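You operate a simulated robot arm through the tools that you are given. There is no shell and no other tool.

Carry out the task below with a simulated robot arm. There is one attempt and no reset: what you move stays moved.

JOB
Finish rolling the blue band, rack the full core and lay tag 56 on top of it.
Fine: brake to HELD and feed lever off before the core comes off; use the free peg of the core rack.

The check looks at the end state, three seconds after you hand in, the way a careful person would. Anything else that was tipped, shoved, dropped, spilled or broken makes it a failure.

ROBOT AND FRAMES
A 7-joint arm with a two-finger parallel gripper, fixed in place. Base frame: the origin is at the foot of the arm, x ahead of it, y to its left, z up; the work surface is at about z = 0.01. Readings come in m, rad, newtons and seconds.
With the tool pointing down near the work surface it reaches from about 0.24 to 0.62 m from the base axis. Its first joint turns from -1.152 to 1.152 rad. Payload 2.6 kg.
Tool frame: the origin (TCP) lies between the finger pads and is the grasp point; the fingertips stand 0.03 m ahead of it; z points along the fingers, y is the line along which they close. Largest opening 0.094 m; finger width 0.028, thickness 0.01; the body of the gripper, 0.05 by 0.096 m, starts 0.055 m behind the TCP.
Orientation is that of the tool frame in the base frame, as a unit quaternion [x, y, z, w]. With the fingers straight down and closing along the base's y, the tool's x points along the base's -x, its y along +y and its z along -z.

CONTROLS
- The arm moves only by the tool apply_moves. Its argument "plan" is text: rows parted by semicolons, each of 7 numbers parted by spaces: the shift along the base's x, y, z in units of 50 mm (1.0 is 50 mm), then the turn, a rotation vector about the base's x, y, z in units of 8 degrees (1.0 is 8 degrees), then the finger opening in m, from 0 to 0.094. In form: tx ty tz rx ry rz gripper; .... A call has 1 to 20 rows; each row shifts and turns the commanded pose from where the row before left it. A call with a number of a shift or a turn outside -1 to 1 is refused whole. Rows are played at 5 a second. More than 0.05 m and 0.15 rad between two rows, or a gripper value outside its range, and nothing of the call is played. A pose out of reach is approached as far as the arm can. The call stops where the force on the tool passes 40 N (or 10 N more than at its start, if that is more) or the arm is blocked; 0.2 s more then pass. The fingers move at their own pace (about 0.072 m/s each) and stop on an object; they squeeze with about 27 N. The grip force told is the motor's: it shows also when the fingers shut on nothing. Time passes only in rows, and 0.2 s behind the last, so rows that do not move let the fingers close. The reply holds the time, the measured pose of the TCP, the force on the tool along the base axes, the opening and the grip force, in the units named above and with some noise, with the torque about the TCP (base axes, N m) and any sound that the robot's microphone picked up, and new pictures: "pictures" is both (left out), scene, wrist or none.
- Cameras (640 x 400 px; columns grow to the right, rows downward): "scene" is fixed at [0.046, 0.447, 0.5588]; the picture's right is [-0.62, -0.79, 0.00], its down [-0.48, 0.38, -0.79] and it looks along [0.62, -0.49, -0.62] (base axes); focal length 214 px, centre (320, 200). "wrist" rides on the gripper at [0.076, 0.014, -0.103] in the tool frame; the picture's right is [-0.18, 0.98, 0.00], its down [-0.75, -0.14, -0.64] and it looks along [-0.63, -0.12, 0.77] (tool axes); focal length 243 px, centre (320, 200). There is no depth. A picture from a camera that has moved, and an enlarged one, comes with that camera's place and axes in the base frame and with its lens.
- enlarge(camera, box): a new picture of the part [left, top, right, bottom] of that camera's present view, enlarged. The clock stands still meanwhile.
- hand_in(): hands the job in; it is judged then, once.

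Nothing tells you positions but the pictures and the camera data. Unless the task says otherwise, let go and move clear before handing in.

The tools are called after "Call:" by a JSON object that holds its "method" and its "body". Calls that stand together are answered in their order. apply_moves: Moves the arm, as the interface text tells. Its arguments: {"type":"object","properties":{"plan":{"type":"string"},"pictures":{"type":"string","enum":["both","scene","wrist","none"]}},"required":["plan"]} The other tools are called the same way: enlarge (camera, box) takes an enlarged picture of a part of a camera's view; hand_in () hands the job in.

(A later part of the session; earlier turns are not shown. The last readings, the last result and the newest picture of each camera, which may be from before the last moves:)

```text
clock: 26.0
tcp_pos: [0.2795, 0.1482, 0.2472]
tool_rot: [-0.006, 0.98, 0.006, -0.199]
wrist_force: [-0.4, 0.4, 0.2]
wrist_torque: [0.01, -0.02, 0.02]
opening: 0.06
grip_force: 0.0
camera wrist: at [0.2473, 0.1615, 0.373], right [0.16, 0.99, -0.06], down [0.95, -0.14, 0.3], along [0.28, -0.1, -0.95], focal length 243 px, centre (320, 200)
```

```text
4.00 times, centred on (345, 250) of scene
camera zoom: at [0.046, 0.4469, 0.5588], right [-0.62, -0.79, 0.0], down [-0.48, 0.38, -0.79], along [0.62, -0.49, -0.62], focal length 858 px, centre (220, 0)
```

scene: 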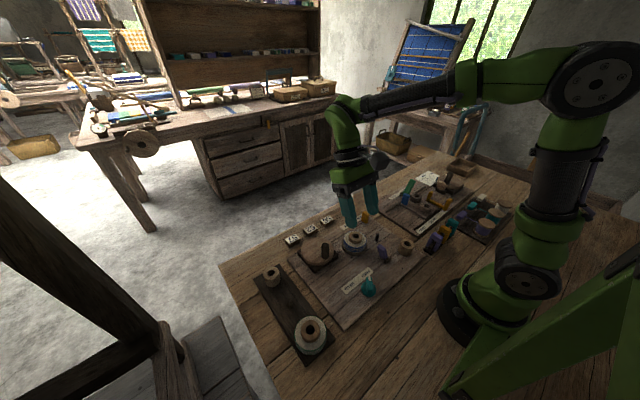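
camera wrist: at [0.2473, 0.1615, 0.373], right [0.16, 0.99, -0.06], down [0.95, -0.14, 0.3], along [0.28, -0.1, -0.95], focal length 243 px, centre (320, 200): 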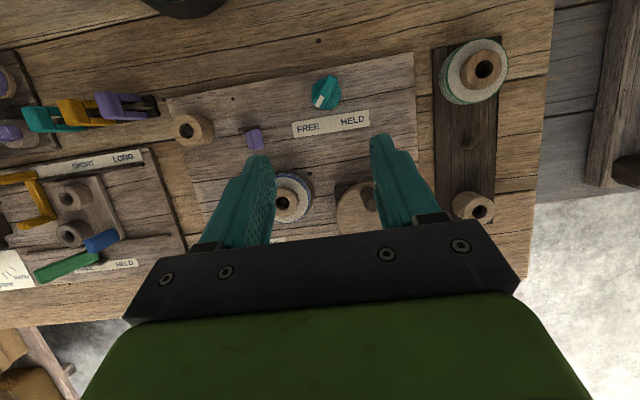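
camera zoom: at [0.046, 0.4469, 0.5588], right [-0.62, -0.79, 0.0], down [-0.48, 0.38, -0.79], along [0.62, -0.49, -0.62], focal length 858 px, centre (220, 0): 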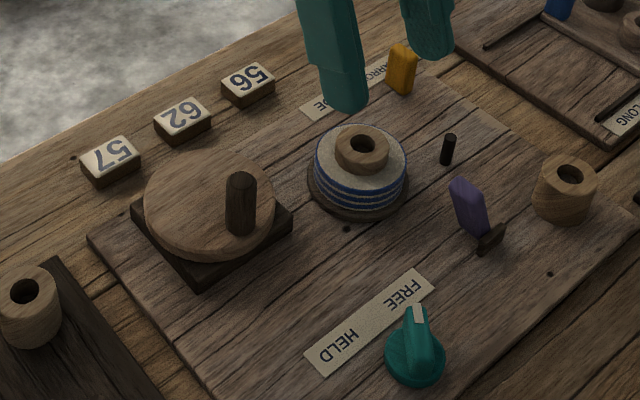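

The crank is released and the full core sits on its turntable. The brake knob is near (0.205, 0.160), with its bar pointing about -36° from x toward FREE, so I'll align the fingers across the bar and hover.

Call:
{"method": "apply_moves", "body": {"plan": "-.186 .03 -.243 0 -.957 0 0.06; -.186 .03 -.243 0 -.957 0 0.06; -.186 .03 -.243 -.06 -.957 0 0.06; -.186 .03 -.243 0 0 -.918 0.06; -.186 .03 -.243 0 0 -.918 0.06; -.186 .03 -.243 0 0 -.918 0.06; -.186 .03 -.243 0 0 -.918 0.06; -.186 .03 -.243 0 0 -.918 0.06; 0 0 0 0 0 0 0.06"}}

Call:
{"method": "enlarge", "body": {"camera": "wrist", "box": [200, 60, 440, 240]}}

Call:
{"method": "enlarge", "body": {"camera": "scene", "box": [330, 250, 410, 310]}}

```text
clock: 28.0
tcp_pos: [0.2065, 0.1601, 0.1495]
tool_rot: [0.309, 0.951, -0.001, 0.001]
wrist_force: [-0.4, -0.7, 0.5]
wrist_torque: [0.01, 0.0, -0.02]
opening: 0.0598
grip_force: 0.0
camera wrist: at [0.151, 0.2183, 0.2508], right [0.73, 0.69, 0.0], down [0.53, -0.56, 0.64], along [0.44, -0.47, -0.77], focal length 243 px, centre (320, 200)
```

scene: 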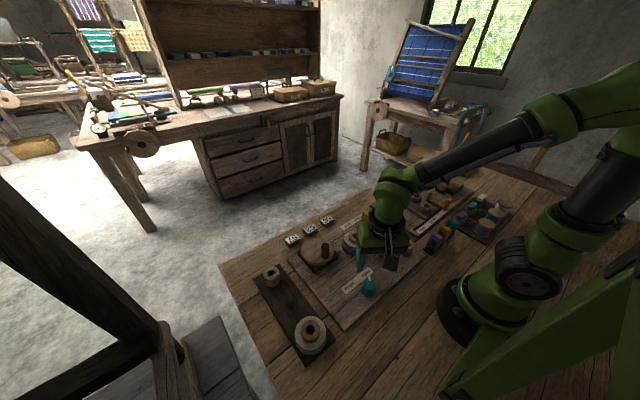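
wrist: 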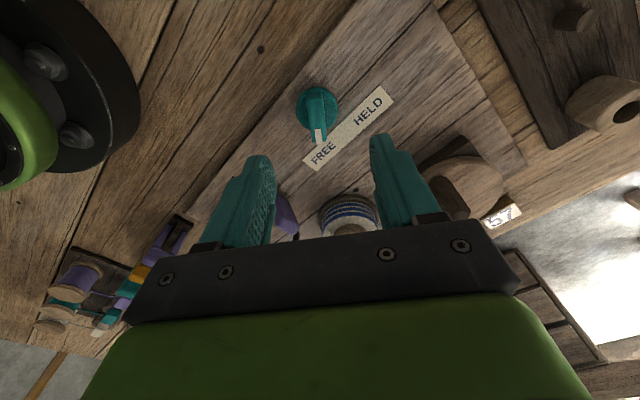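

```text
2.22 times, centred on (320, 150) of wrist
camera zoom: at [0.151, 0.2183, 0.2508], right [0.73, 0.69, 0.0], down [0.53, -0.56, 0.64], along [0.44, -0.47, -0.77], focal length 539 px, centre (320, 311)
```

zoom: 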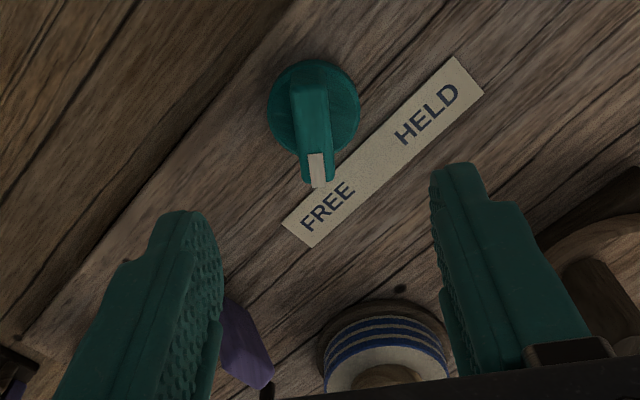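

```text
6.67 times, centred on (370, 280) of scene
camera zoom: at [0.0459, 0.447, 0.5588], right [-0.62, -0.79, 0.0], down [-0.48, 0.38, -0.79], along [0.62, -0.49, -0.62], focal length 1430 px, centre (-13, -333)
```

zoom: 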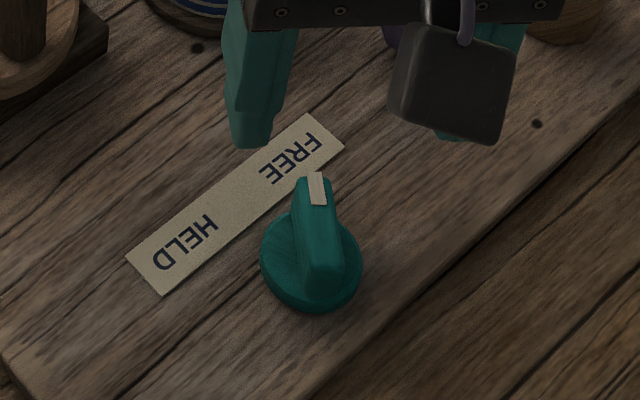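

The knob is at about (0.204, 0.1595) with its bar at about -44° and its top near z 0.05. I'll turn 8° further, descend and grip the bar.

Call:
{"method": "apply_moves", "body": {"plan": "-.05 -.012 -.4 0 0 -1 0.06; 0 0 -.6 0 0 0 0.06; 0 0 -.6 0 0 0 0.06; 0 0 0 0 0 0 0.06; 0 0 0 0 0 0 0.005; 0 0 0 0 0 0 0.005; 0 0 0 0 0 0 0.005"}}

Call:
{"method": "enlarge", "body": {"camera": "wrist", "box": [200, 60, 440, 240]}}

Call:
{"method": "enlarge", "body": {"camera": "scene", "box": [330, 250, 410, 310]}}

```text
clock: 29.6
tcp_pos: [0.202, 0.1611, 0.0674]
tool_rot: [0.372, 0.928, 0.0, 0.001]
wrist_force: [2.1, 1.9, -8.8]
wrist_torque: [-0.1, 0.29, 0.96]
opening: 0.0147
grip_force: 45.3
camera wrist: at [0.1548, 0.2244, 0.1709], right [0.81, 0.58, 0.0], down [0.45, -0.62, 0.64], along [0.38, -0.52, -0.77], focal length 243 px, centre (320, 200)
```

scene: 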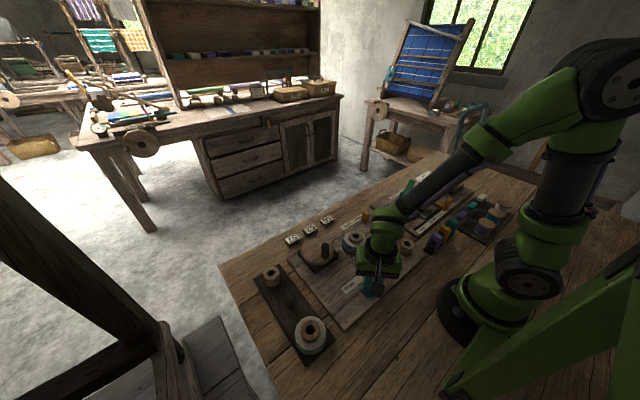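
wrist: 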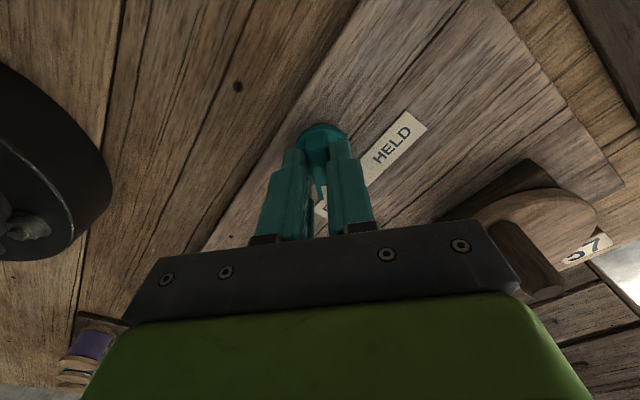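

```text
2.22 times, centred on (320, 150) of wrist
camera zoom: at [0.1548, 0.2244, 0.1709], right [0.81, 0.58, 0.0], down [0.45, -0.62, 0.64], along [0.38, -0.52, -0.77], focal length 539 px, centre (320, 311)
```

zoom: 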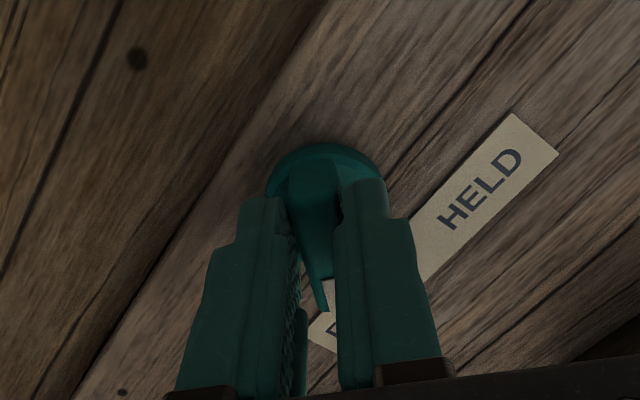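

```text
6.67 times, centred on (370, 280) of scene
camera zoom: at [0.046, 0.447, 0.5588], right [-0.62, -0.79, 0.0], down [-0.48, 0.38, -0.79], along [0.62, -0.49, -0.62], focal length 1430 px, centre (-13, -333)
```

zoom: 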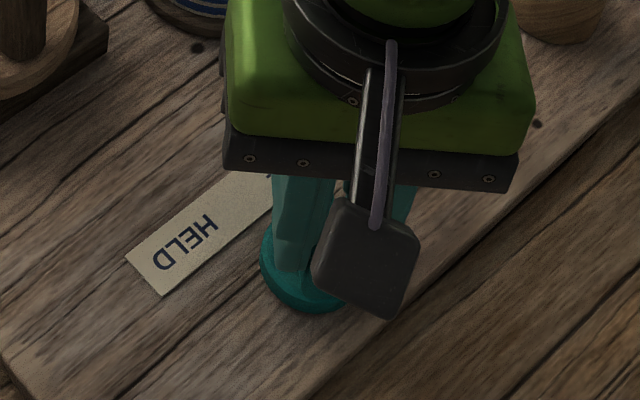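

The bar is gripped. I'll turn it counter-clockwise toward HELD, checking the torque part-way.

Call:
{"method": "apply_moves", "body": {"plan": ".04 -.03 0 0 0 0 0.005; 0 0 0 0 0 1 0.005; 0 0 0 0 0 1 0.005; 0 0 0 0 0 1 0.005; 0 0 0 0 0 1 0.005; 0 0 0 0 0 1 0.005; 0 0 0 0 0 0 0.005", "pictures": "wrist"}}

```text
clock: 31.2
tcp_pos: [0.2024, 0.1564, 0.0682]
tool_rot: [0.035, 0.999, -0.002, -0.002]
wrist_force: [-21.6, 0.4, -8.5]
wrist_torque: [0.17, 1.43, -0.03]
opening: 0.0137
grip_force: 44.7
camera wrist: at [0.1271, 0.1763, 0.1707], right [0.25, 0.97, -0.01], down [0.75, -0.19, 0.64], along [0.62, -0.17, -0.77], focal length 243 px, centre (320, 200)
```

wrist: 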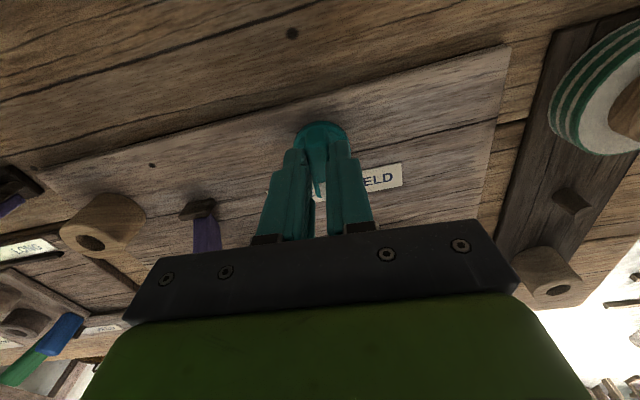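

Call:
{"method": "apply_moves", "body": {"plan": "-.06 -.02 0 0 0 1 0.005; 0 0 0 0 0 1 0.005; 0 0 0 0 0 1 0.005; 0 0 0 0 0 1 0.005; 0 0 0 0 0 0 0.005", "pictures": "none"}}

Call:
{"method": "apply_moves", "body": {"plan": "0 0 0 0 0 .8 0.005; 0 0 0 0 0 0 0.005", "pictures": "none"}}

```text
clock: 32.0
tcp_pos: [0.2023, 0.154, 0.0676]
tool_rot: [-0.142, 0.99, -0.002, 0.001]
wrist_force: [0.7, 0.2, -2.4]
wrist_torque: [0.06, 0.05, -0.02]
opening: 0.0137
grip_force: 44.5
stopped in row 3: the force on the tool passed its limit at 43 N (the readings are from after the stop); the commanded pose is now the measured one
```

```text
clock: 32.6
tcp_pos: [0.203, 0.1521, 0.0683]
tool_rot: [-0.198, 0.98, -0.002, 0.002]
wrist_force: [12.7, -3.3, -20.8]
wrist_torque: [-0.21, 0.17, -0.04]
opening: 0.0138
grip_force: 45.1
```

The grip point sits about 7 mm toward the tail of the bar, so the TCP must follow a small arc. I'll continue turning with that compensation.

Call:
{"method": "apply_moves", "body": {"plan": ".018 -.05 0 0 0 1 0.005; 0 0 0 0 0 0 0.005", "pictures": "none"}}

Call:
{"method": "apply_moves", "body": {"plan": ".012 -.017 0 0 0 1 0.005; 0 0 0 0 0 0 0.005", "pictures": "both"}}

Call:
{"method": "enlarge", "body": {"camera": "wrist", "box": [200, 60, 440, 240]}}

```text
clock: 33.2
tcp_pos: [0.2032, 0.1524, 0.0688]
tool_rot: [-0.266, 0.964, -0.001, 0.002]
wrist_force: [-0.3, 16.1, -7.4]
wrist_torque: [-0.23, 1.14, 0.04]
opening: 0.0138
grip_force: 44.7
```

```text
clock: 33.8
tcp_pos: [0.2043, 0.1516, 0.0667]
tool_rot: [-0.334, 0.943, 0.001, 0.003]
wrist_force: [-4.8, 25.7, -1.3]
wrist_torque: [0.05, 0.99, 0.14]
opening: 0.0136
grip_force: 44.8
camera wrist: at [0.1338, 0.1154, 0.1702], right [-0.47, 0.88, 0.0], down [0.67, 0.36, 0.65], along [0.57, 0.31, -0.76], focal length 243 px, centre (320, 200)
```

scene: 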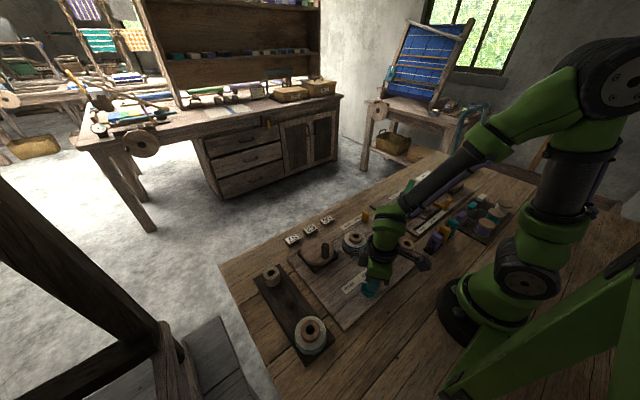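
wrist: 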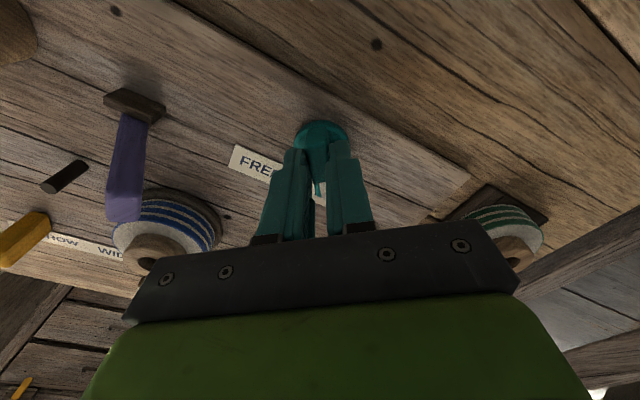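

```text
2.22 times, centred on (320, 150) of wrist
camera zoom: at [0.1338, 0.1154, 0.1702], right [-0.47, 0.88, 0.0], down [0.67, 0.36, 0.65], along [0.57, 0.31, -0.76], focal length 539 px, centre (320, 311)
```

zoom: 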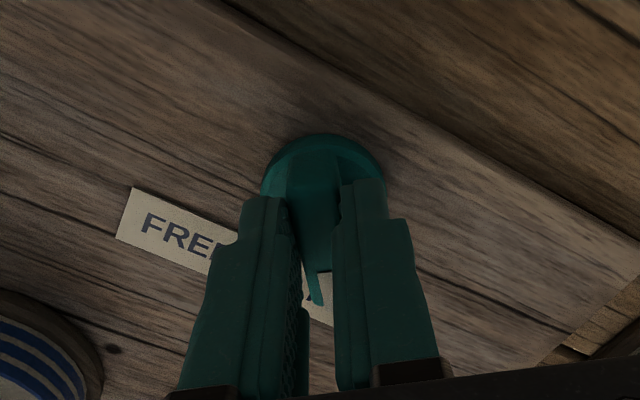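

Call:
{"method": "apply_moves", "body": {"plan": "-.018 .03 0 0 0 .5 0.005; 0 0 0 0 0 0 0.005", "pictures": "none"}}

Call:
{"method": "apply_moves", "body": {"plan": "0 0 0 0 0 .5 0.005; 0 0 0 0 0 0 0.005", "pictures": "none"}}

```text
clock: 34.4
tcp_pos: [0.204, 0.1501, 0.0676]
tool_rot: [-0.363, 0.932, -0.001, 0.002]
wrist_force: [-1.9, 12.7, 13.3]
wrist_torque: [0.76, -0.14, -1.49]
opening: 0.0142
grip_force: 45.4
```

```text
clock: 35.0
tcp_pos: [0.2032, 0.1508, 0.0674]
tool_rot: [-0.395, 0.919, -0.001, 0.002]
wrist_force: [3.8, 6.0, 14.5]
wrist_torque: [0.51, 0.12, -1.44]
opening: 0.0162
grip_force: 44.5
```

The torque jumped to -1.5 N·m near 41°, so the knob is against its HELD stop. I'll release, rise and check.

Call:
{"method": "apply_moves", "body": {"plan": "0 0 0 0 0 -.5 0.005; 0 0 0 0 0 0 0.06; 0 0 0 0 0 0 0.06; 0 0 .8 0 0 0 0.06; 0 0 .8 0 0 0 0.06; 0 0 .4 0 0 0 0.06; 0 0 0 0 0 0 0.06"}}

Call:
{"method": "enlarge", "body": {"camera": "wrist", "box": [200, 20, 440, 200]}}

Call:
{"method": "enlarge", "body": {"camera": "wrist", "box": [0, 60, 240, 240]}}

Call:
{"method": "enlarge", "body": {"camera": "scene", "box": [330, 220, 430, 310]}}

```text
clock: 36.6
tcp_pos: [0.2028, 0.1516, 0.1682]
tool_rot: [-0.364, 0.931, -0.001, 0.002]
wrist_force: [-0.5, 0.0, 0.2]
wrist_torque: [0.01, -0.02, -0.01]
opening: 0.0599
grip_force: 0.1
camera wrist: at [0.1361, 0.1116, 0.2707], right [-0.53, 0.85, 0.0], down [0.65, 0.41, 0.64], along [0.55, 0.34, -0.77], focal length 243 px, centre (320, 200)
```

scene: 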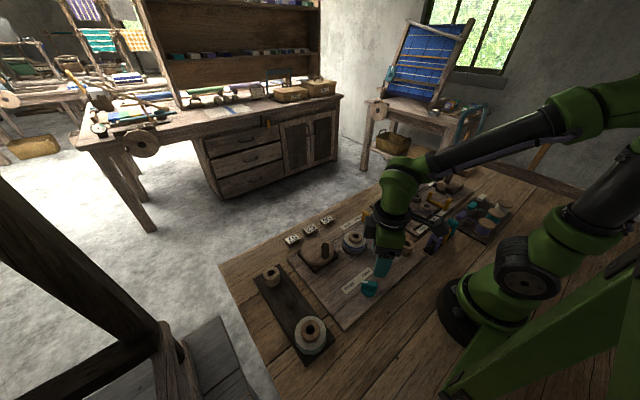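
wrist: 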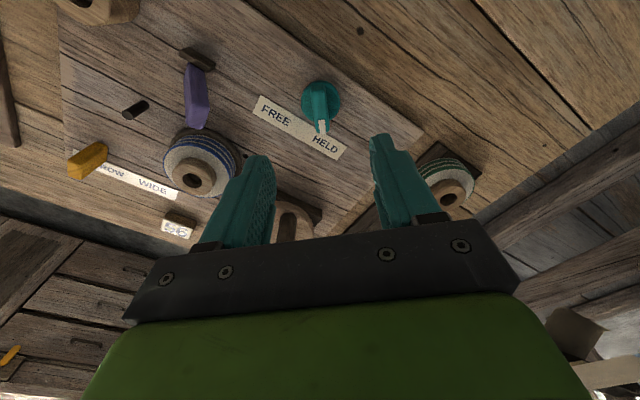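

```text
2.22 times, centred on (320, 110) of wrist
camera zoom: at [0.1361, 0.1116, 0.2707], right [-0.53, 0.85, 0.0], down [0.65, 0.41, 0.64], along [0.55, 0.34, -0.77], focal length 539 px, centre (320, 400)
```

zoom: 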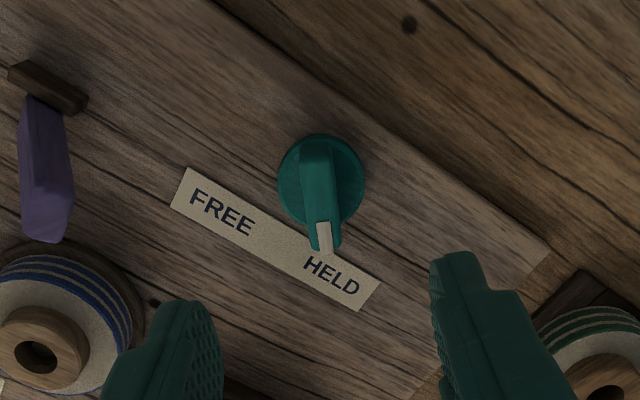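

```text
2.22 times, centred on (120, 150) of wrist
camera zoom: at [0.1361, 0.1116, 0.2707], right [-0.53, 0.85, 0.0], down [0.65, 0.41, 0.64], along [0.55, 0.34, -0.77], focal length 539 px, centre (764, 311)
```

zoom: 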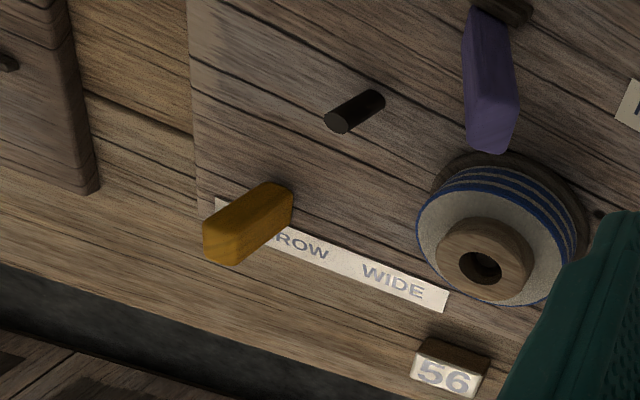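

```text
4.44 times, centred on (380, 265) of scene
camera zoom: at [0.0459, 0.447, 0.5588], right [-0.62, -0.79, 0.0], down [-0.48, 0.38, -0.79], along [0.62, -0.49, -0.62], focal length 953 px, centre (53, -89)
```

zoom: 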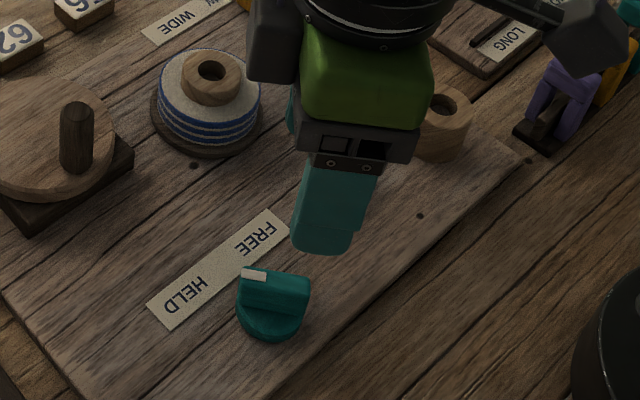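

The brake pointer is on HELD. I need the feed lever's exact geometry before flipping it, so I'll look at it closely.

Call:
{"method": "apply_moves", "body": {"plan": ".47 -.8 .1 0 0 0 0.06; .47 -.8 .1 0 0 0 0.06; 0 0 0 0 0 0 0.06", "pictures": "wrist"}}

Call:
{"method": "enlarge", "body": {"camera": "wrist", "box": [220, 60, 420, 210]}}

```text
clock: 37.4
tcp_pos: [0.2498, 0.0702, 0.1794]
tool_rot: [-0.365, 0.931, -0.002, 0.002]
wrist_force: [0.2, 1.2, 0.1]
wrist_torque: [0.03, 0.05, 0.0]
opening: 0.0596
grip_force: 0.0
camera wrist: at [0.1818, 0.0302, 0.2816], right [-0.53, 0.85, 0.0], down [0.65, 0.41, 0.64], along [0.55, 0.34, -0.77], focal length 243 px, centre (320, 200)
```

wrist: 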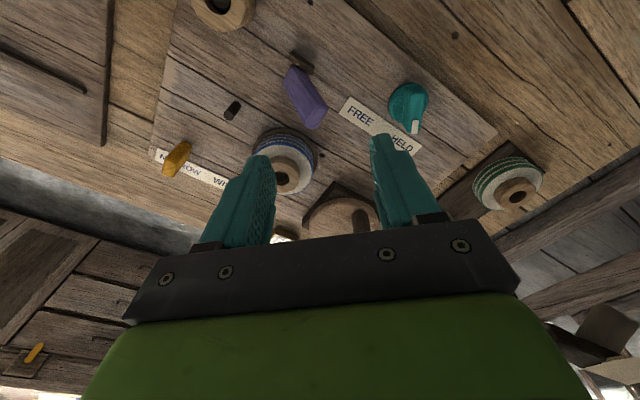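

```text
2.67 times, centred on (320, 135) of wrist
camera zoom: at [0.1818, 0.0302, 0.2816], right [-0.53, 0.85, 0.0], down [0.65, 0.41, 0.64], along [0.55, 0.34, -0.77], focal length 647 px, centre (320, 373)
```

zoom: 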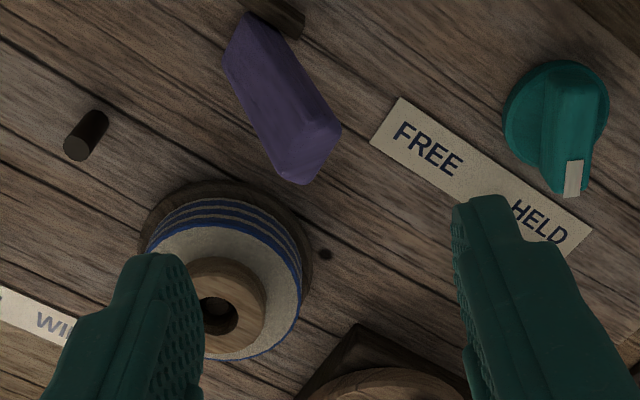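

The lever pivots on the block near (0.243, 0.044) and leans about 25° toward +y, the take-up side. Off is then the lean toward -y, so I'll close the fingers, set down on its +y side and push it over.

Call:
{"method": "apply_moves", "body": {"plan": "0 .1 0 0 0 -.9 0; 0 .1 0 0 0 -.9 0; 0 .2 0 0 0 -.9 0; 0 .2 0 0 0 -.9 0; 0 .2 0 0 0 -.9 0; 0 .02 0 0 0 -.85 0; 0 0 -.5 0 0 0 0; 0 0 -.5 0 0 0 0; 0 0 -.6 0 0 0 0; 0 0 -.5 0 0 0 0; 0 0 0 0 0 0 0"}}

Call:
{"method": "enlarge", "body": {"camera": "wrist", "box": [200, 60, 440, 240]}}

Call:
{"method": "enlarge", "body": {"camera": "scene", "box": [330, 220, 430, 310]}}

```text
clock: 39.8
tcp_pos: [0.2495, 0.1125, 0.0735]
tool_rot: [0.0, 1.0, -0.002, 0.0]
wrist_force: [0.5, 0.0, 0.0]
wrist_torque: [0.01, 0.01, -0.01]
opening: 0.0
grip_force: 26.9
camera wrist: at [0.1725, 0.1272, 0.1764], right [0.19, 0.98, 0.0], down [0.75, -0.14, 0.64], along [0.63, -0.12, -0.76], focal length 243 px, centre (320, 200)
```

scene: 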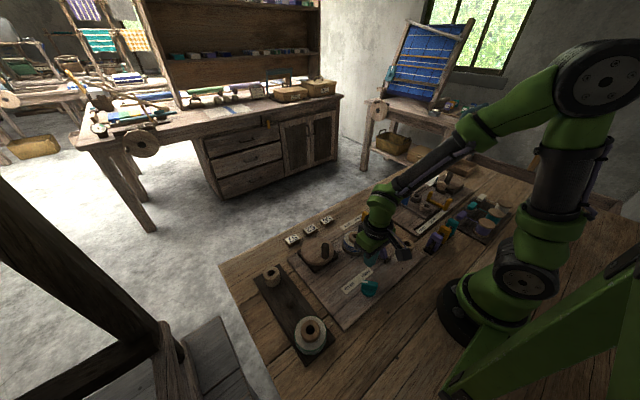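
wrist: 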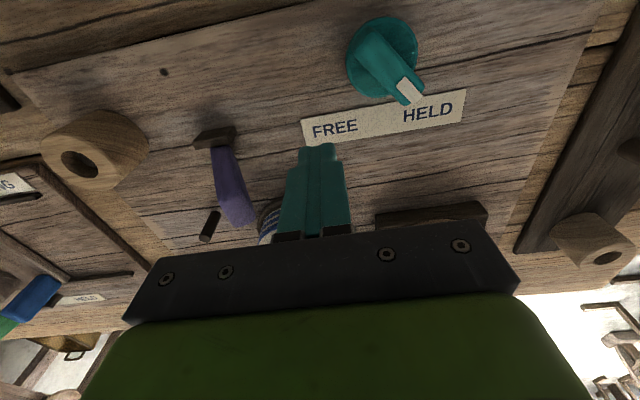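

```text
2.22 times, centred on (320, 150) of wrist
camera zoom: at [0.1725, 0.1272, 0.1764], right [0.19, 0.98, 0.0], down [0.75, -0.14, 0.64], along [0.63, -0.12, -0.76], focal length 539 px, centre (320, 311)
```

zoom: 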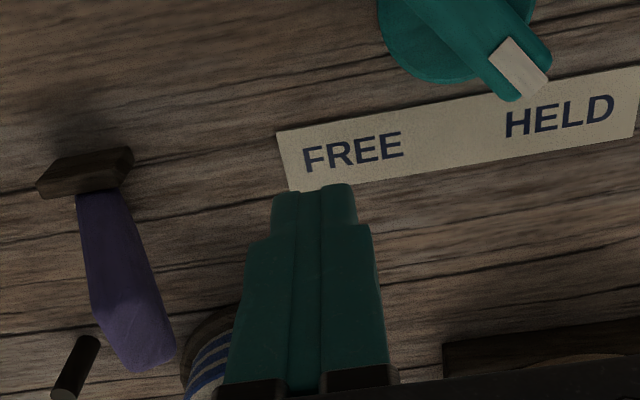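

```text
4.44 times, centred on (380, 265) of scene
camera zoom: at [0.046, 0.447, 0.5588], right [-0.62, -0.79, 0.0], down [-0.48, 0.38, -0.79], along [0.62, -0.49, -0.62], focal length 953 px, centre (53, -89)
```

zoom: 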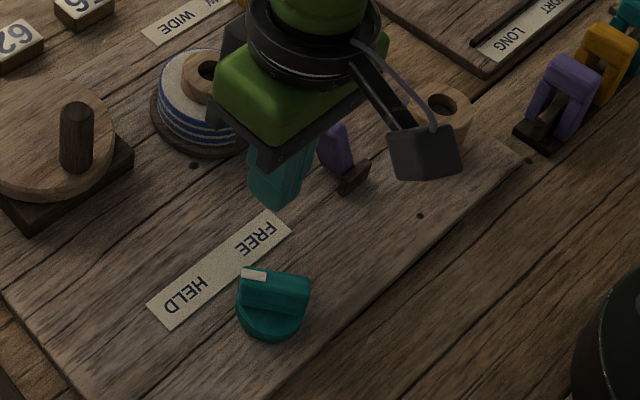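

The lever tip is near (0.2525, 0.068, 0.08), leaning +y. I'll sweep the closed fingers in -y to push it across.

Call:
{"method": "apply_moves", "body": {"plan": ".04 -.14 0 0 0 0 0; 0 -.14 0 0 0 0 0; 0 -.14 0 0 0 0 0; 0 -.14 0 0 0 0 0; 0 -.14 0 0 0 0 0; 0 -.14 0 0 0 0 0; 0 -.14 0 0 0 0 0; 0 0 0 0 0 0 0"}}

Call:
{"method": "enlarge", "body": {"camera": "wrist", "box": [200, 60, 440, 240]}}

Call:
{"method": "enlarge", "body": {"camera": "scene", "box": [340, 210, 420, 270]}}

```text
clock: 41.6
tcp_pos: [0.2512, 0.0641, 0.0726]
tool_rot: [0.001, 1.0, -0.002, 0.001]
wrist_force: [-0.4, 0.5, 0.9]
wrist_torque: [0.02, 0.04, 0.0]
opening: 0.0
grip_force: 26.5
camera wrist: at [0.1738, 0.0796, 0.1754], right [0.19, 0.98, 0.0], down [0.75, -0.14, 0.64], along [0.63, -0.12, -0.77], focal length 243 px, centre (320, 200)
```

scene: 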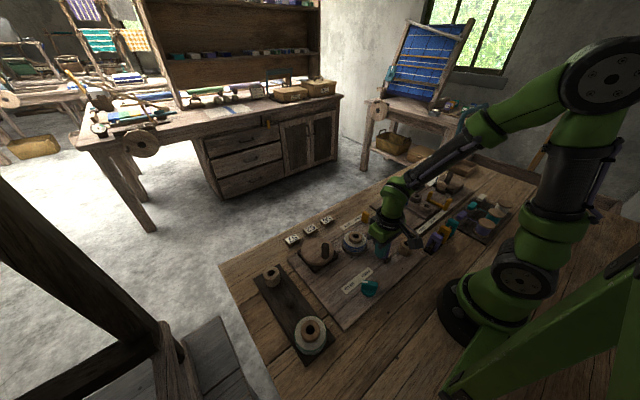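
wrist: 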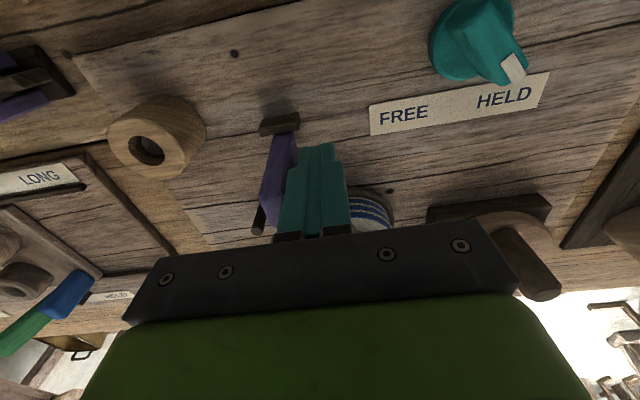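

```text
2.22 times, centred on (320, 150) of wrist
camera zoom: at [0.1738, 0.0796, 0.1754], right [0.19, 0.98, 0.0], down [0.75, -0.14, 0.64], along [0.63, -0.12, -0.77], focal length 539 px, centre (320, 311)
```

zoom: 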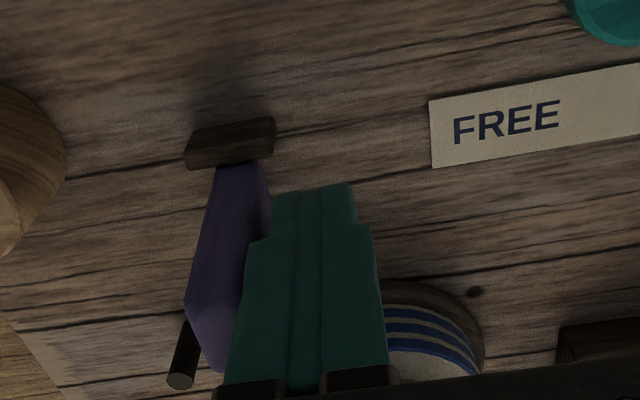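

```text
6.67 times, centred on (380, 240) of scene
camera zoom: at [0.046, 0.4469, 0.5588], right [-0.62, -0.79, 0.0], down [-0.48, 0.38, -0.79], along [0.62, -0.49, -0.62], focal length 1430 px, centre (-80, -67)
```

zoom: 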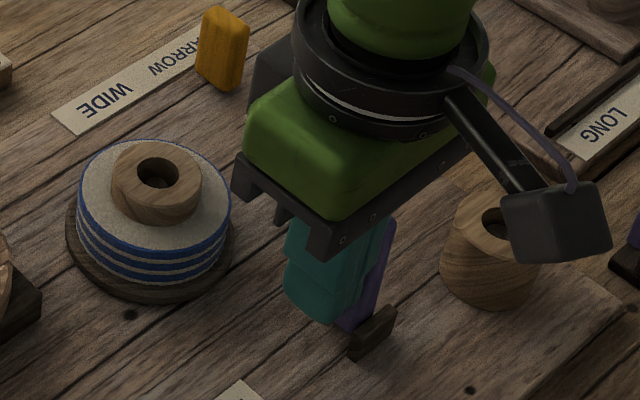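

The lever swings along y as expected and is about upright now. I'll keep pushing until it reaches its far stop.

Call:
{"method": "apply_moves", "body": {"plan": "0 -.12 0 0 0 0 0; 0 -.12 0 0 0 0 0; 0 0 0 0 0 0 0", "pictures": "none"}}

Call:
{"method": "apply_moves", "body": {"plan": "0 -.1 0 0 0 0 0; 0 0 0 0 0 0 0", "pictures": "wrist"}}

Call:
{"method": "enlarge", "body": {"camera": "wrist", "box": [200, 60, 440, 240]}}

```text
clock: 42.4
tcp_pos: [0.252, 0.0524, 0.074]
tool_rot: [0.001, 1.0, -0.001, 0.001]
wrist_force: [-0.6, 1.2, 1.4]
wrist_torque: [0.03, 0.04, -0.02]
opening: 0.0001
grip_force: 26.8
```

```text
clock: 43.0
tcp_pos: [0.2521, 0.0465, 0.0727]
tool_rot: [0.0, 1.0, -0.002, 0.0]
wrist_force: [-1.6, 4.1, -0.5]
wrist_torque: [0.11, 0.02, 0.0]
opening: 0.0
grip_force: 26.9
camera wrist: at [0.1747, 0.0622, 0.1752], right [0.18, 0.98, 0.0], down [0.75, -0.14, 0.64], along [0.63, -0.12, -0.77], focal length 243 px, centre (320, 200)
```

wrist: 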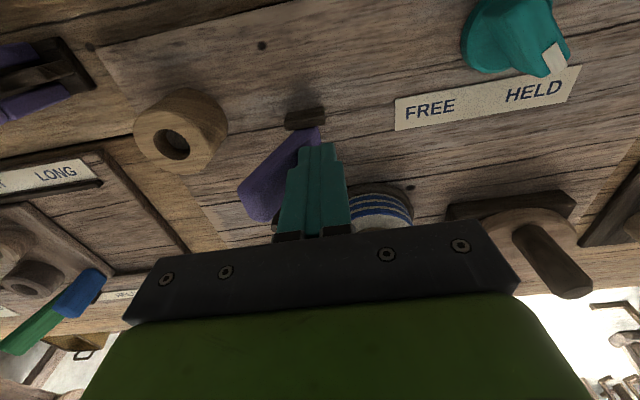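

```text
2.22 times, centred on (320, 150) of wrist
camera zoom: at [0.1747, 0.0622, 0.1752], right [0.18, 0.98, 0.0], down [0.75, -0.14, 0.64], along [0.63, -0.12, -0.77], focal length 539 px, centre (320, 311)
```

zoom: 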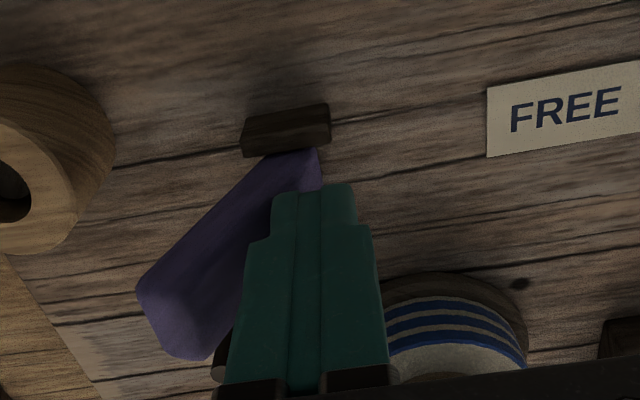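

Call:
{"method": "apply_moves", "body": {"plan": "0 -.08 0 0 0 0 0; 0 0 0 0 0 0 0", "pictures": "none"}}

Call:
{"method": "apply_moves", "body": {"plan": "0 -.06 0 0 0 0 0; 0 0 0 0 0 0 0", "pictures": "wrist"}}

Call:
{"method": "enlarge", "body": {"camera": "wrist", "box": [200, 60, 440, 240]}}

```text
clock: 43.6
tcp_pos: [0.2513, 0.0454, 0.0735]
tool_rot: [-0.001, 1.0, 0.0, 0.0]
wrist_force: [-3.6, 38.4, 2.2]
wrist_torque: [1.12, 0.11, -0.1]
opening: 0.0001
grip_force: 27.1
```

```text
clock: 44.0
tcp_pos: [0.2526, 0.0453, 0.0733]
tool_rot: [-0.002, 1.0, 0.001, 0.001]
wrist_force: [-1.1, 8.0, 5.9]
wrist_torque: [0.16, 0.09, -0.06]
opening: 0.0
grip_force: 27.0
stopped in row 1: the force on the tool passed its limit at 52 N (the readings are from after the stop); the commanded pose is now the measured one
camera wrist: at [0.1746, 0.0606, 0.1758], right [0.18, 0.98, 0.0], down [0.75, -0.14, 0.64], along [0.63, -0.11, -0.77], focal length 243 px, centre (320, 200)
```

wrist: 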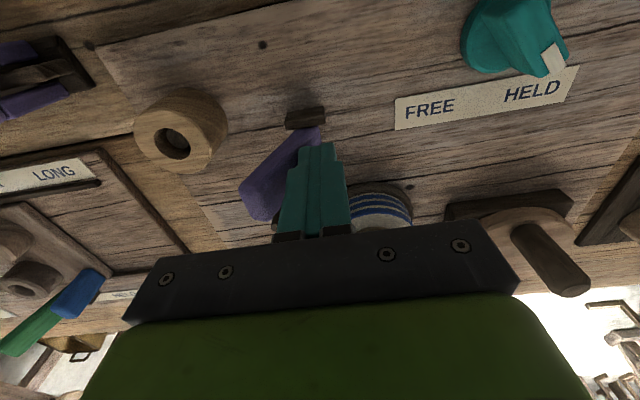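

```text
2.22 times, centred on (320, 150) of wrist
camera zoom: at [0.1746, 0.0606, 0.1758], right [0.18, 0.98, 0.0], down [0.75, -0.14, 0.64], along [0.63, -0.11, -0.77], focal length 539 px, centre (320, 311)
```

zoom: 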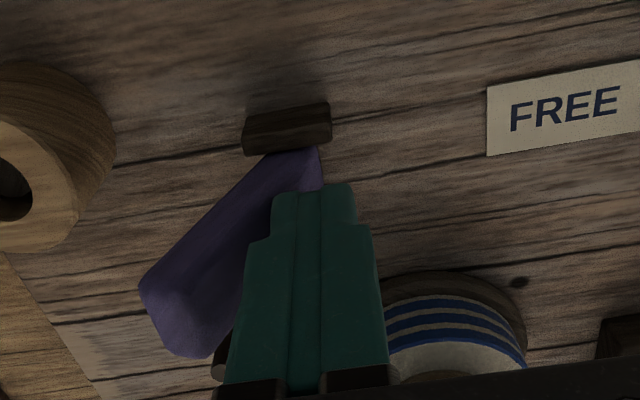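

The lever is hard against its far stop. I'll back away, rise, and turn to the full core.

Call:
{"method": "apply_moves", "body": {"plan": "0 .4 0 0 0 0 0; 0 .4 .3 0 0 0 0; 0 0 .9 0 0 0 0.094; .5 0 .8 0 0 0 0.094; .2 -.2 .3 0 0 0 0.094; 0 0 0 0 0 0 0.094"}}

Call:
{"method": "enlarge", "body": {"camera": "scene", "box": [320, 210, 440, 300]}}

Call:
{"method": "enlarge", "body": {"camera": "wrist", "box": [160, 20, 460, 230]}}

```text
clock: 45.4
tcp_pos: [0.2869, 0.0759, 0.1923]
tool_rot: [-0.001, 1.0, 0.002, 0.001]
wrist_force: [1.1, -0.4, -0.5]
wrist_torque: [-0.02, 0.01, 0.0]
opening: 0.094
grip_force: 0.1
camera wrist: at [0.2099, 0.0903, 0.2936], right [0.18, 0.98, 0.0], down [0.75, -0.14, 0.64], along [0.63, -0.11, -0.77], focal length 243 px, centre (320, 200)
```

scene: 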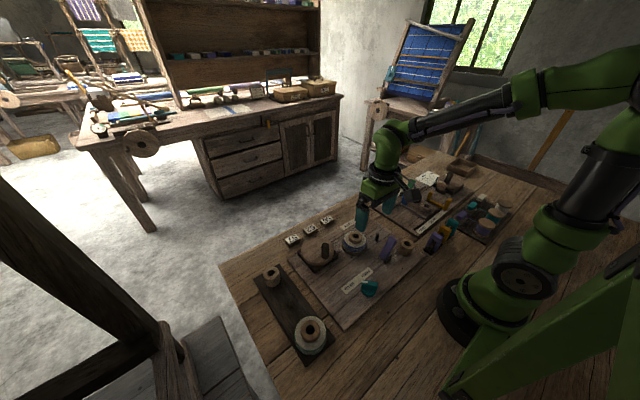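
wrist: 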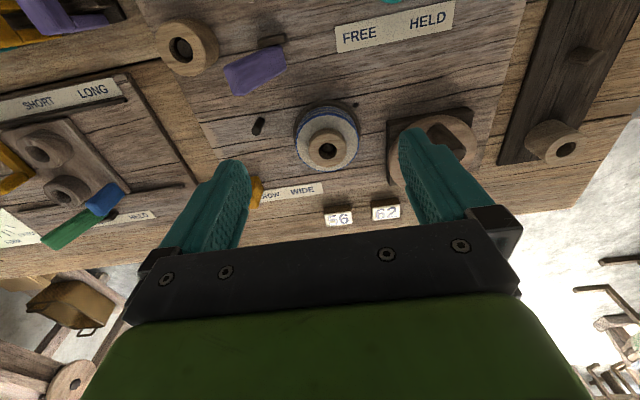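

```text
4.44 times, centred on (380, 255) of scene
camera zoom: at [0.046, 0.447, 0.5588], right [-0.62, -0.79, 0.0], down [-0.48, 0.38, -0.79], along [0.62, -0.49, -0.62], focal length 953 px, centre (53, -44)
```

zoom: 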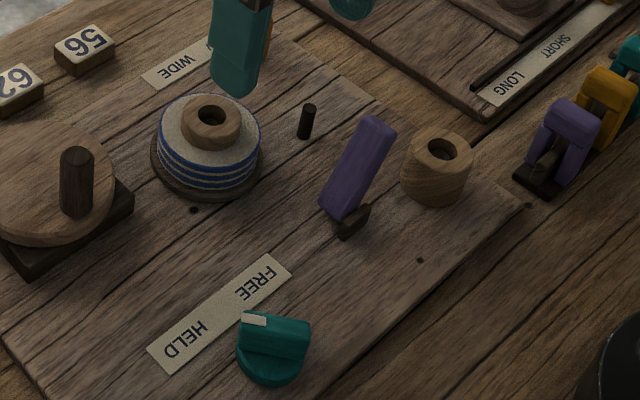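

```text
1.90 times, centred on (310, 125) of wrist
camera zoom: at [0.2099, 0.0903, 0.2936], right [0.18, 0.98, 0.0], down [0.75, -0.14, 0.64], along [0.63, -0.11, -0.77], focal length 462 px, centre (339, 343)
```

zoom: 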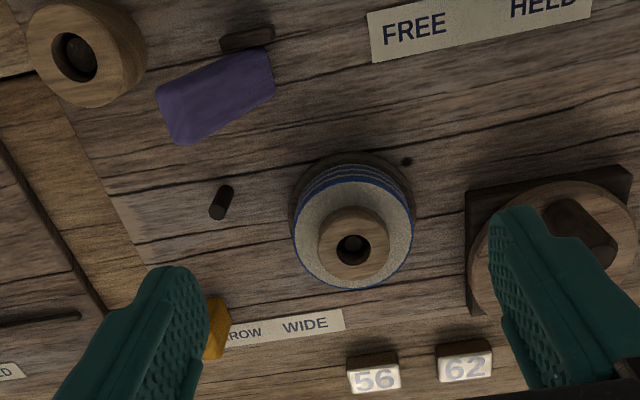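

The lever stays tipped to the off side. The core's top is near (0.333, 0.0785, 0.06), protruding above the roll; I'll hover over it to refine.

Call:
{"method": "apply_moves", "body": {"plan": ".46 .03 -.4 0 0 0 0.07; .46 .03 -.6 0 0 0 0.07; 0 0 0 0 0 0 0.07"}}

Call:
{"method": "enlarge", "body": {"camera": "wrist", "box": [200, 60, 440, 240]}}

Call:
{"method": "enlarge", "body": {"camera": "scene", "box": [310, 200, 400, 270]}}

```text
clock: 46.2
tcp_pos: [0.335, 0.0766, 0.1377]
tool_rot: [-0.001, 1.0, 0.001, 0.002]
wrist_force: [0.9, 0.1, -0.1]
wrist_torque: [0.0, -0.04, -0.01]
opening: 0.0701
grip_force: 0.1
camera wrist: at [0.2571, 0.092, 0.2408], right [0.18, 0.98, 0.0], down [0.75, -0.14, 0.64], along [0.63, -0.11, -0.77], focal length 243 px, centre (320, 200)
```

scene: 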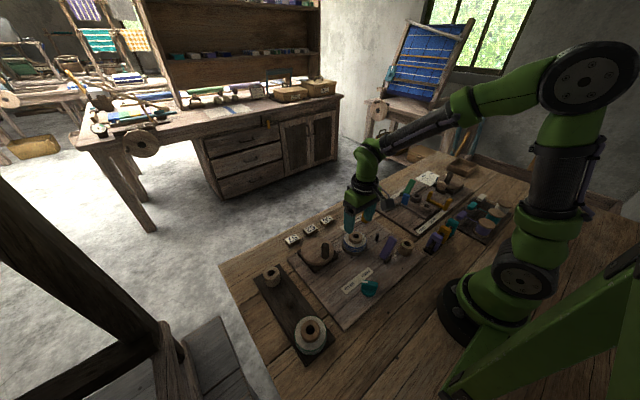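
wrist: 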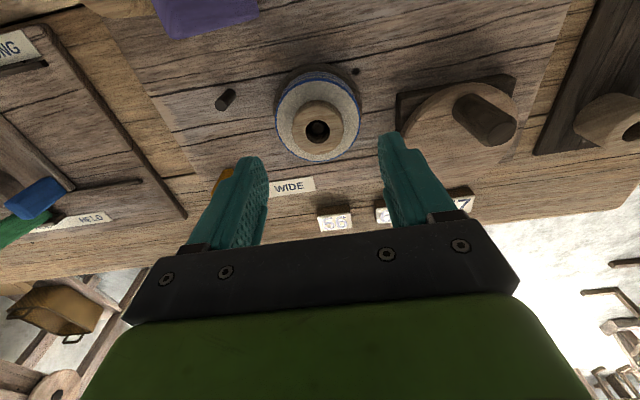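

```text
2.22 times, centred on (320, 150) of wrist
camera zoom: at [0.2571, 0.092, 0.2408], right [0.18, 0.98, 0.0], down [0.75, -0.14, 0.64], along [0.63, -0.11, -0.77], focal length 539 px, centre (320, 311)
```

zoom: 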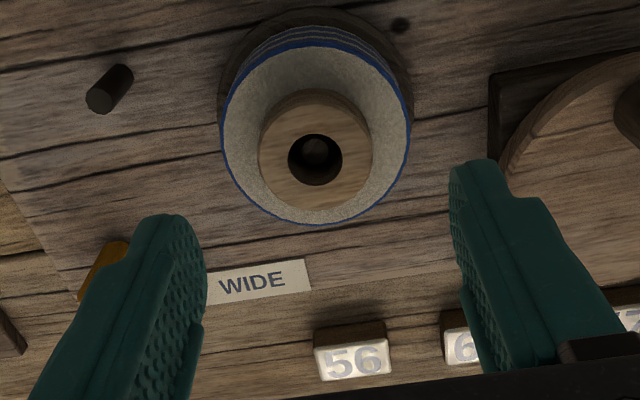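

```text
5.71 times, centred on (355, 235) of scene
camera zoom: at [0.046, 0.447, 0.5588], right [-0.62, -0.79, 0.0], down [-0.48, 0.38, -0.79], along [0.62, -0.49, -0.62], focal length 1226 px, centre (120, 0)
```

zoom: 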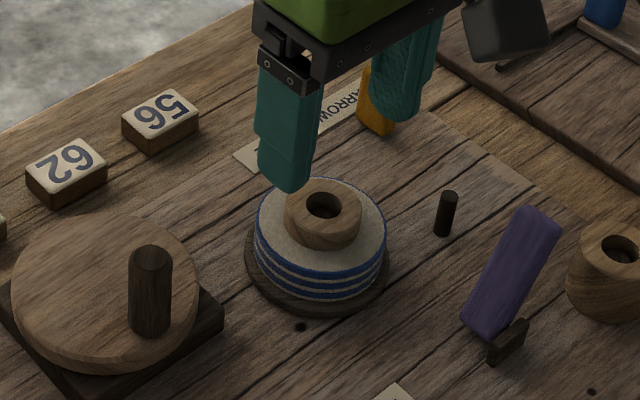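

The core axis is near (0.334, 0.078) and about 40 mm across, protruding roughly 10 mm above the roll. I'll descend and grip the core itself.

Call:
{"method": "apply_moves", "body": {"plan": "-.014 .028 -.5 0 0 0 0.065; 0 0 -.4 0 0 0 0.065; 0 0 -.23 0 0 0 0.065; 0 0 0 0 0 0 0.065; 0 0 0 0 0 0 0.03; 0 0 0 0 0 0 0.03; 0 0 0 0 0 0 0.03"}}

Call:
{"method": "enlarge", "body": {"camera": "wrist", "box": [200, 60, 440, 240]}}

Call:
{"method": "enlarge", "body": {"camera": "scene", "box": [310, 200, 400, 270]}}

```text
clock: 47.8
tcp_pos: [0.3336, 0.0801, 0.0817]
tool_rot: [-0.002, 1.0, 0.002, 0.001]
wrist_force: [1.3, -2.2, 0.4]
wrist_torque: [-0.12, -0.12, -0.03]
opening: 0.0402
grip_force: 27.0
camera wrist: at [0.2554, 0.0941, 0.1847], right [0.18, 0.98, 0.0], down [0.75, -0.14, 0.64], along [0.63, -0.11, -0.77], focal length 243 px, centre (320, 200)
```

scene: 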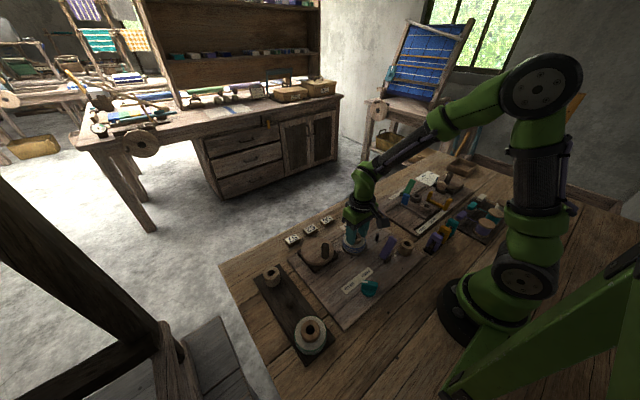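
wrist: 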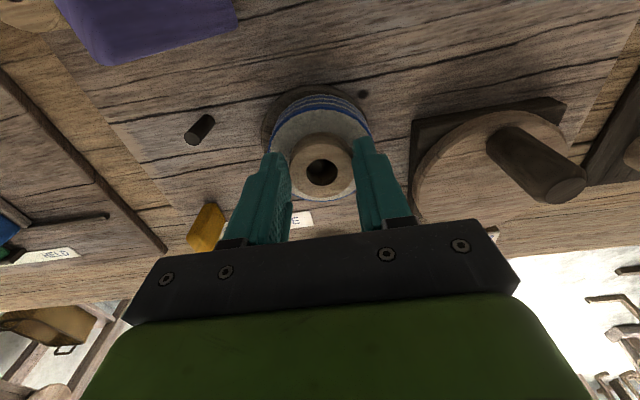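

```text
2.22 times, centred on (320, 150) of wrist
camera zoom: at [0.2554, 0.0941, 0.1847], right [0.18, 0.98, 0.0], down [0.75, -0.14, 0.64], along [0.63, -0.11, -0.77], focal length 539 px, centre (320, 311)
```

zoom: 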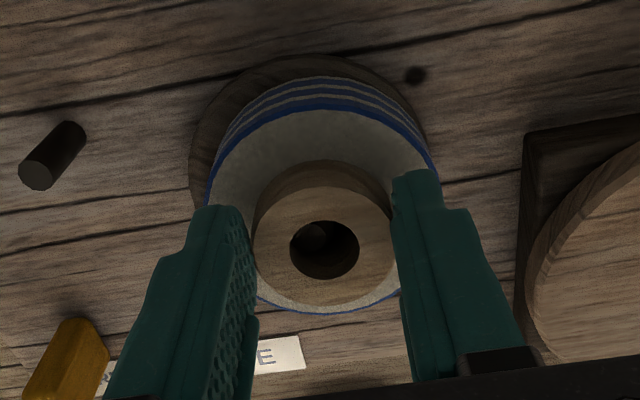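

```text
5.71 times, centred on (355, 235) of scene
camera zoom: at [0.046, 0.447, 0.5588], right [-0.62, -0.79, 0.0], down [-0.48, 0.38, -0.79], along [0.62, -0.49, -0.62], focal length 1226 px, centre (120, 0)
```

zoom: 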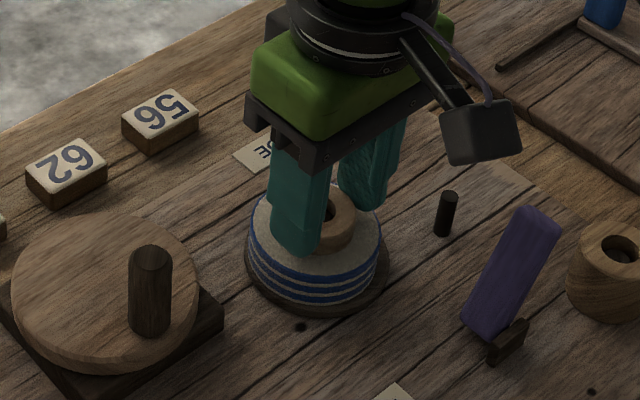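

The grip is clean at 40 mm opening and centred. I'll lift gently.

Call:
{"method": "apply_moves", "body": {"plan": "0 0 .2 0 0 0 0.03; 0 0 .3 0 0 0 0.03; 0 0 .5 0 0 0 0.03; 0 0 .8 0 0 0 0.03; 0 0 .8 0 0 0 0.03; 0 0 0 0 0 0 0.03"}}

Call:
{"method": "enlarge", "body": {"camera": "scene", "box": [310, 180, 410, 270]}}

```text
clock: 49.2
tcp_pos: [0.3312, 0.0793, 0.2144]
tool_rot: [-0.002, 1.0, 0.001, 0.002]
wrist_force: [1.3, -0.5, -1.0]
wrist_torque: [0.03, 0.03, 0.0]
opening: 0.0403
grip_force: 27.0
camera wrist: at [0.253, 0.0943, 0.3159], right [0.18, 0.98, 0.0], down [0.75, -0.14, 0.64], along [0.63, -0.11, -0.77], focal length 243 px, centre (320, 200)
```

scene: 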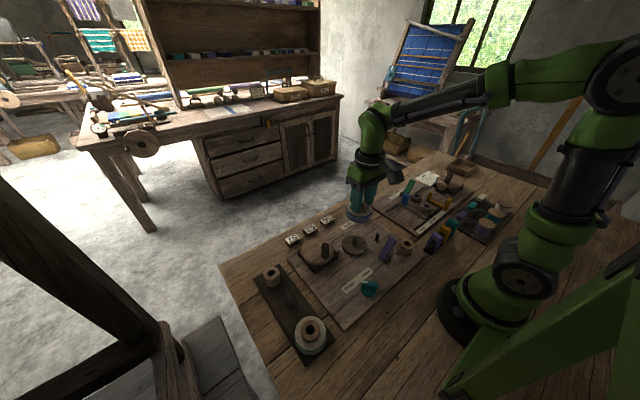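
wrist: 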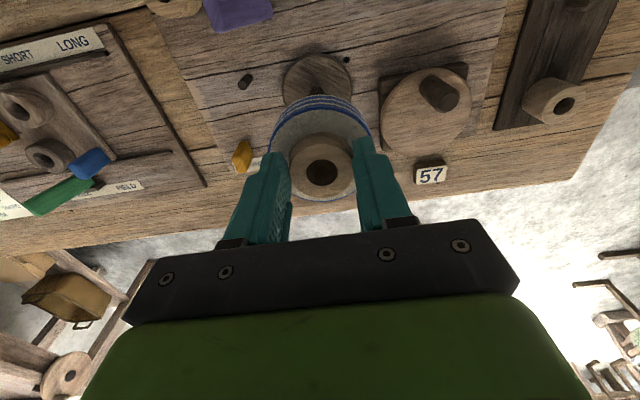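

```text
4.44 times, centred on (360, 225) of scene
camera zoom: at [0.0459, 0.447, 0.5588], right [-0.62, -0.79, 0.0], down [-0.48, 0.38, -0.79], along [0.62, -0.49, -0.62], focal length 953 px, centre (142, 89)
```

zoom: 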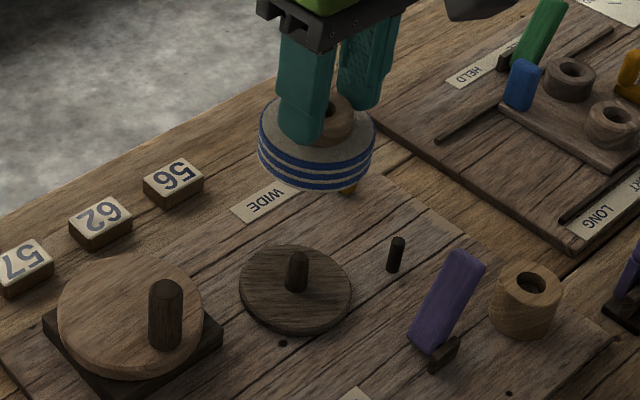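

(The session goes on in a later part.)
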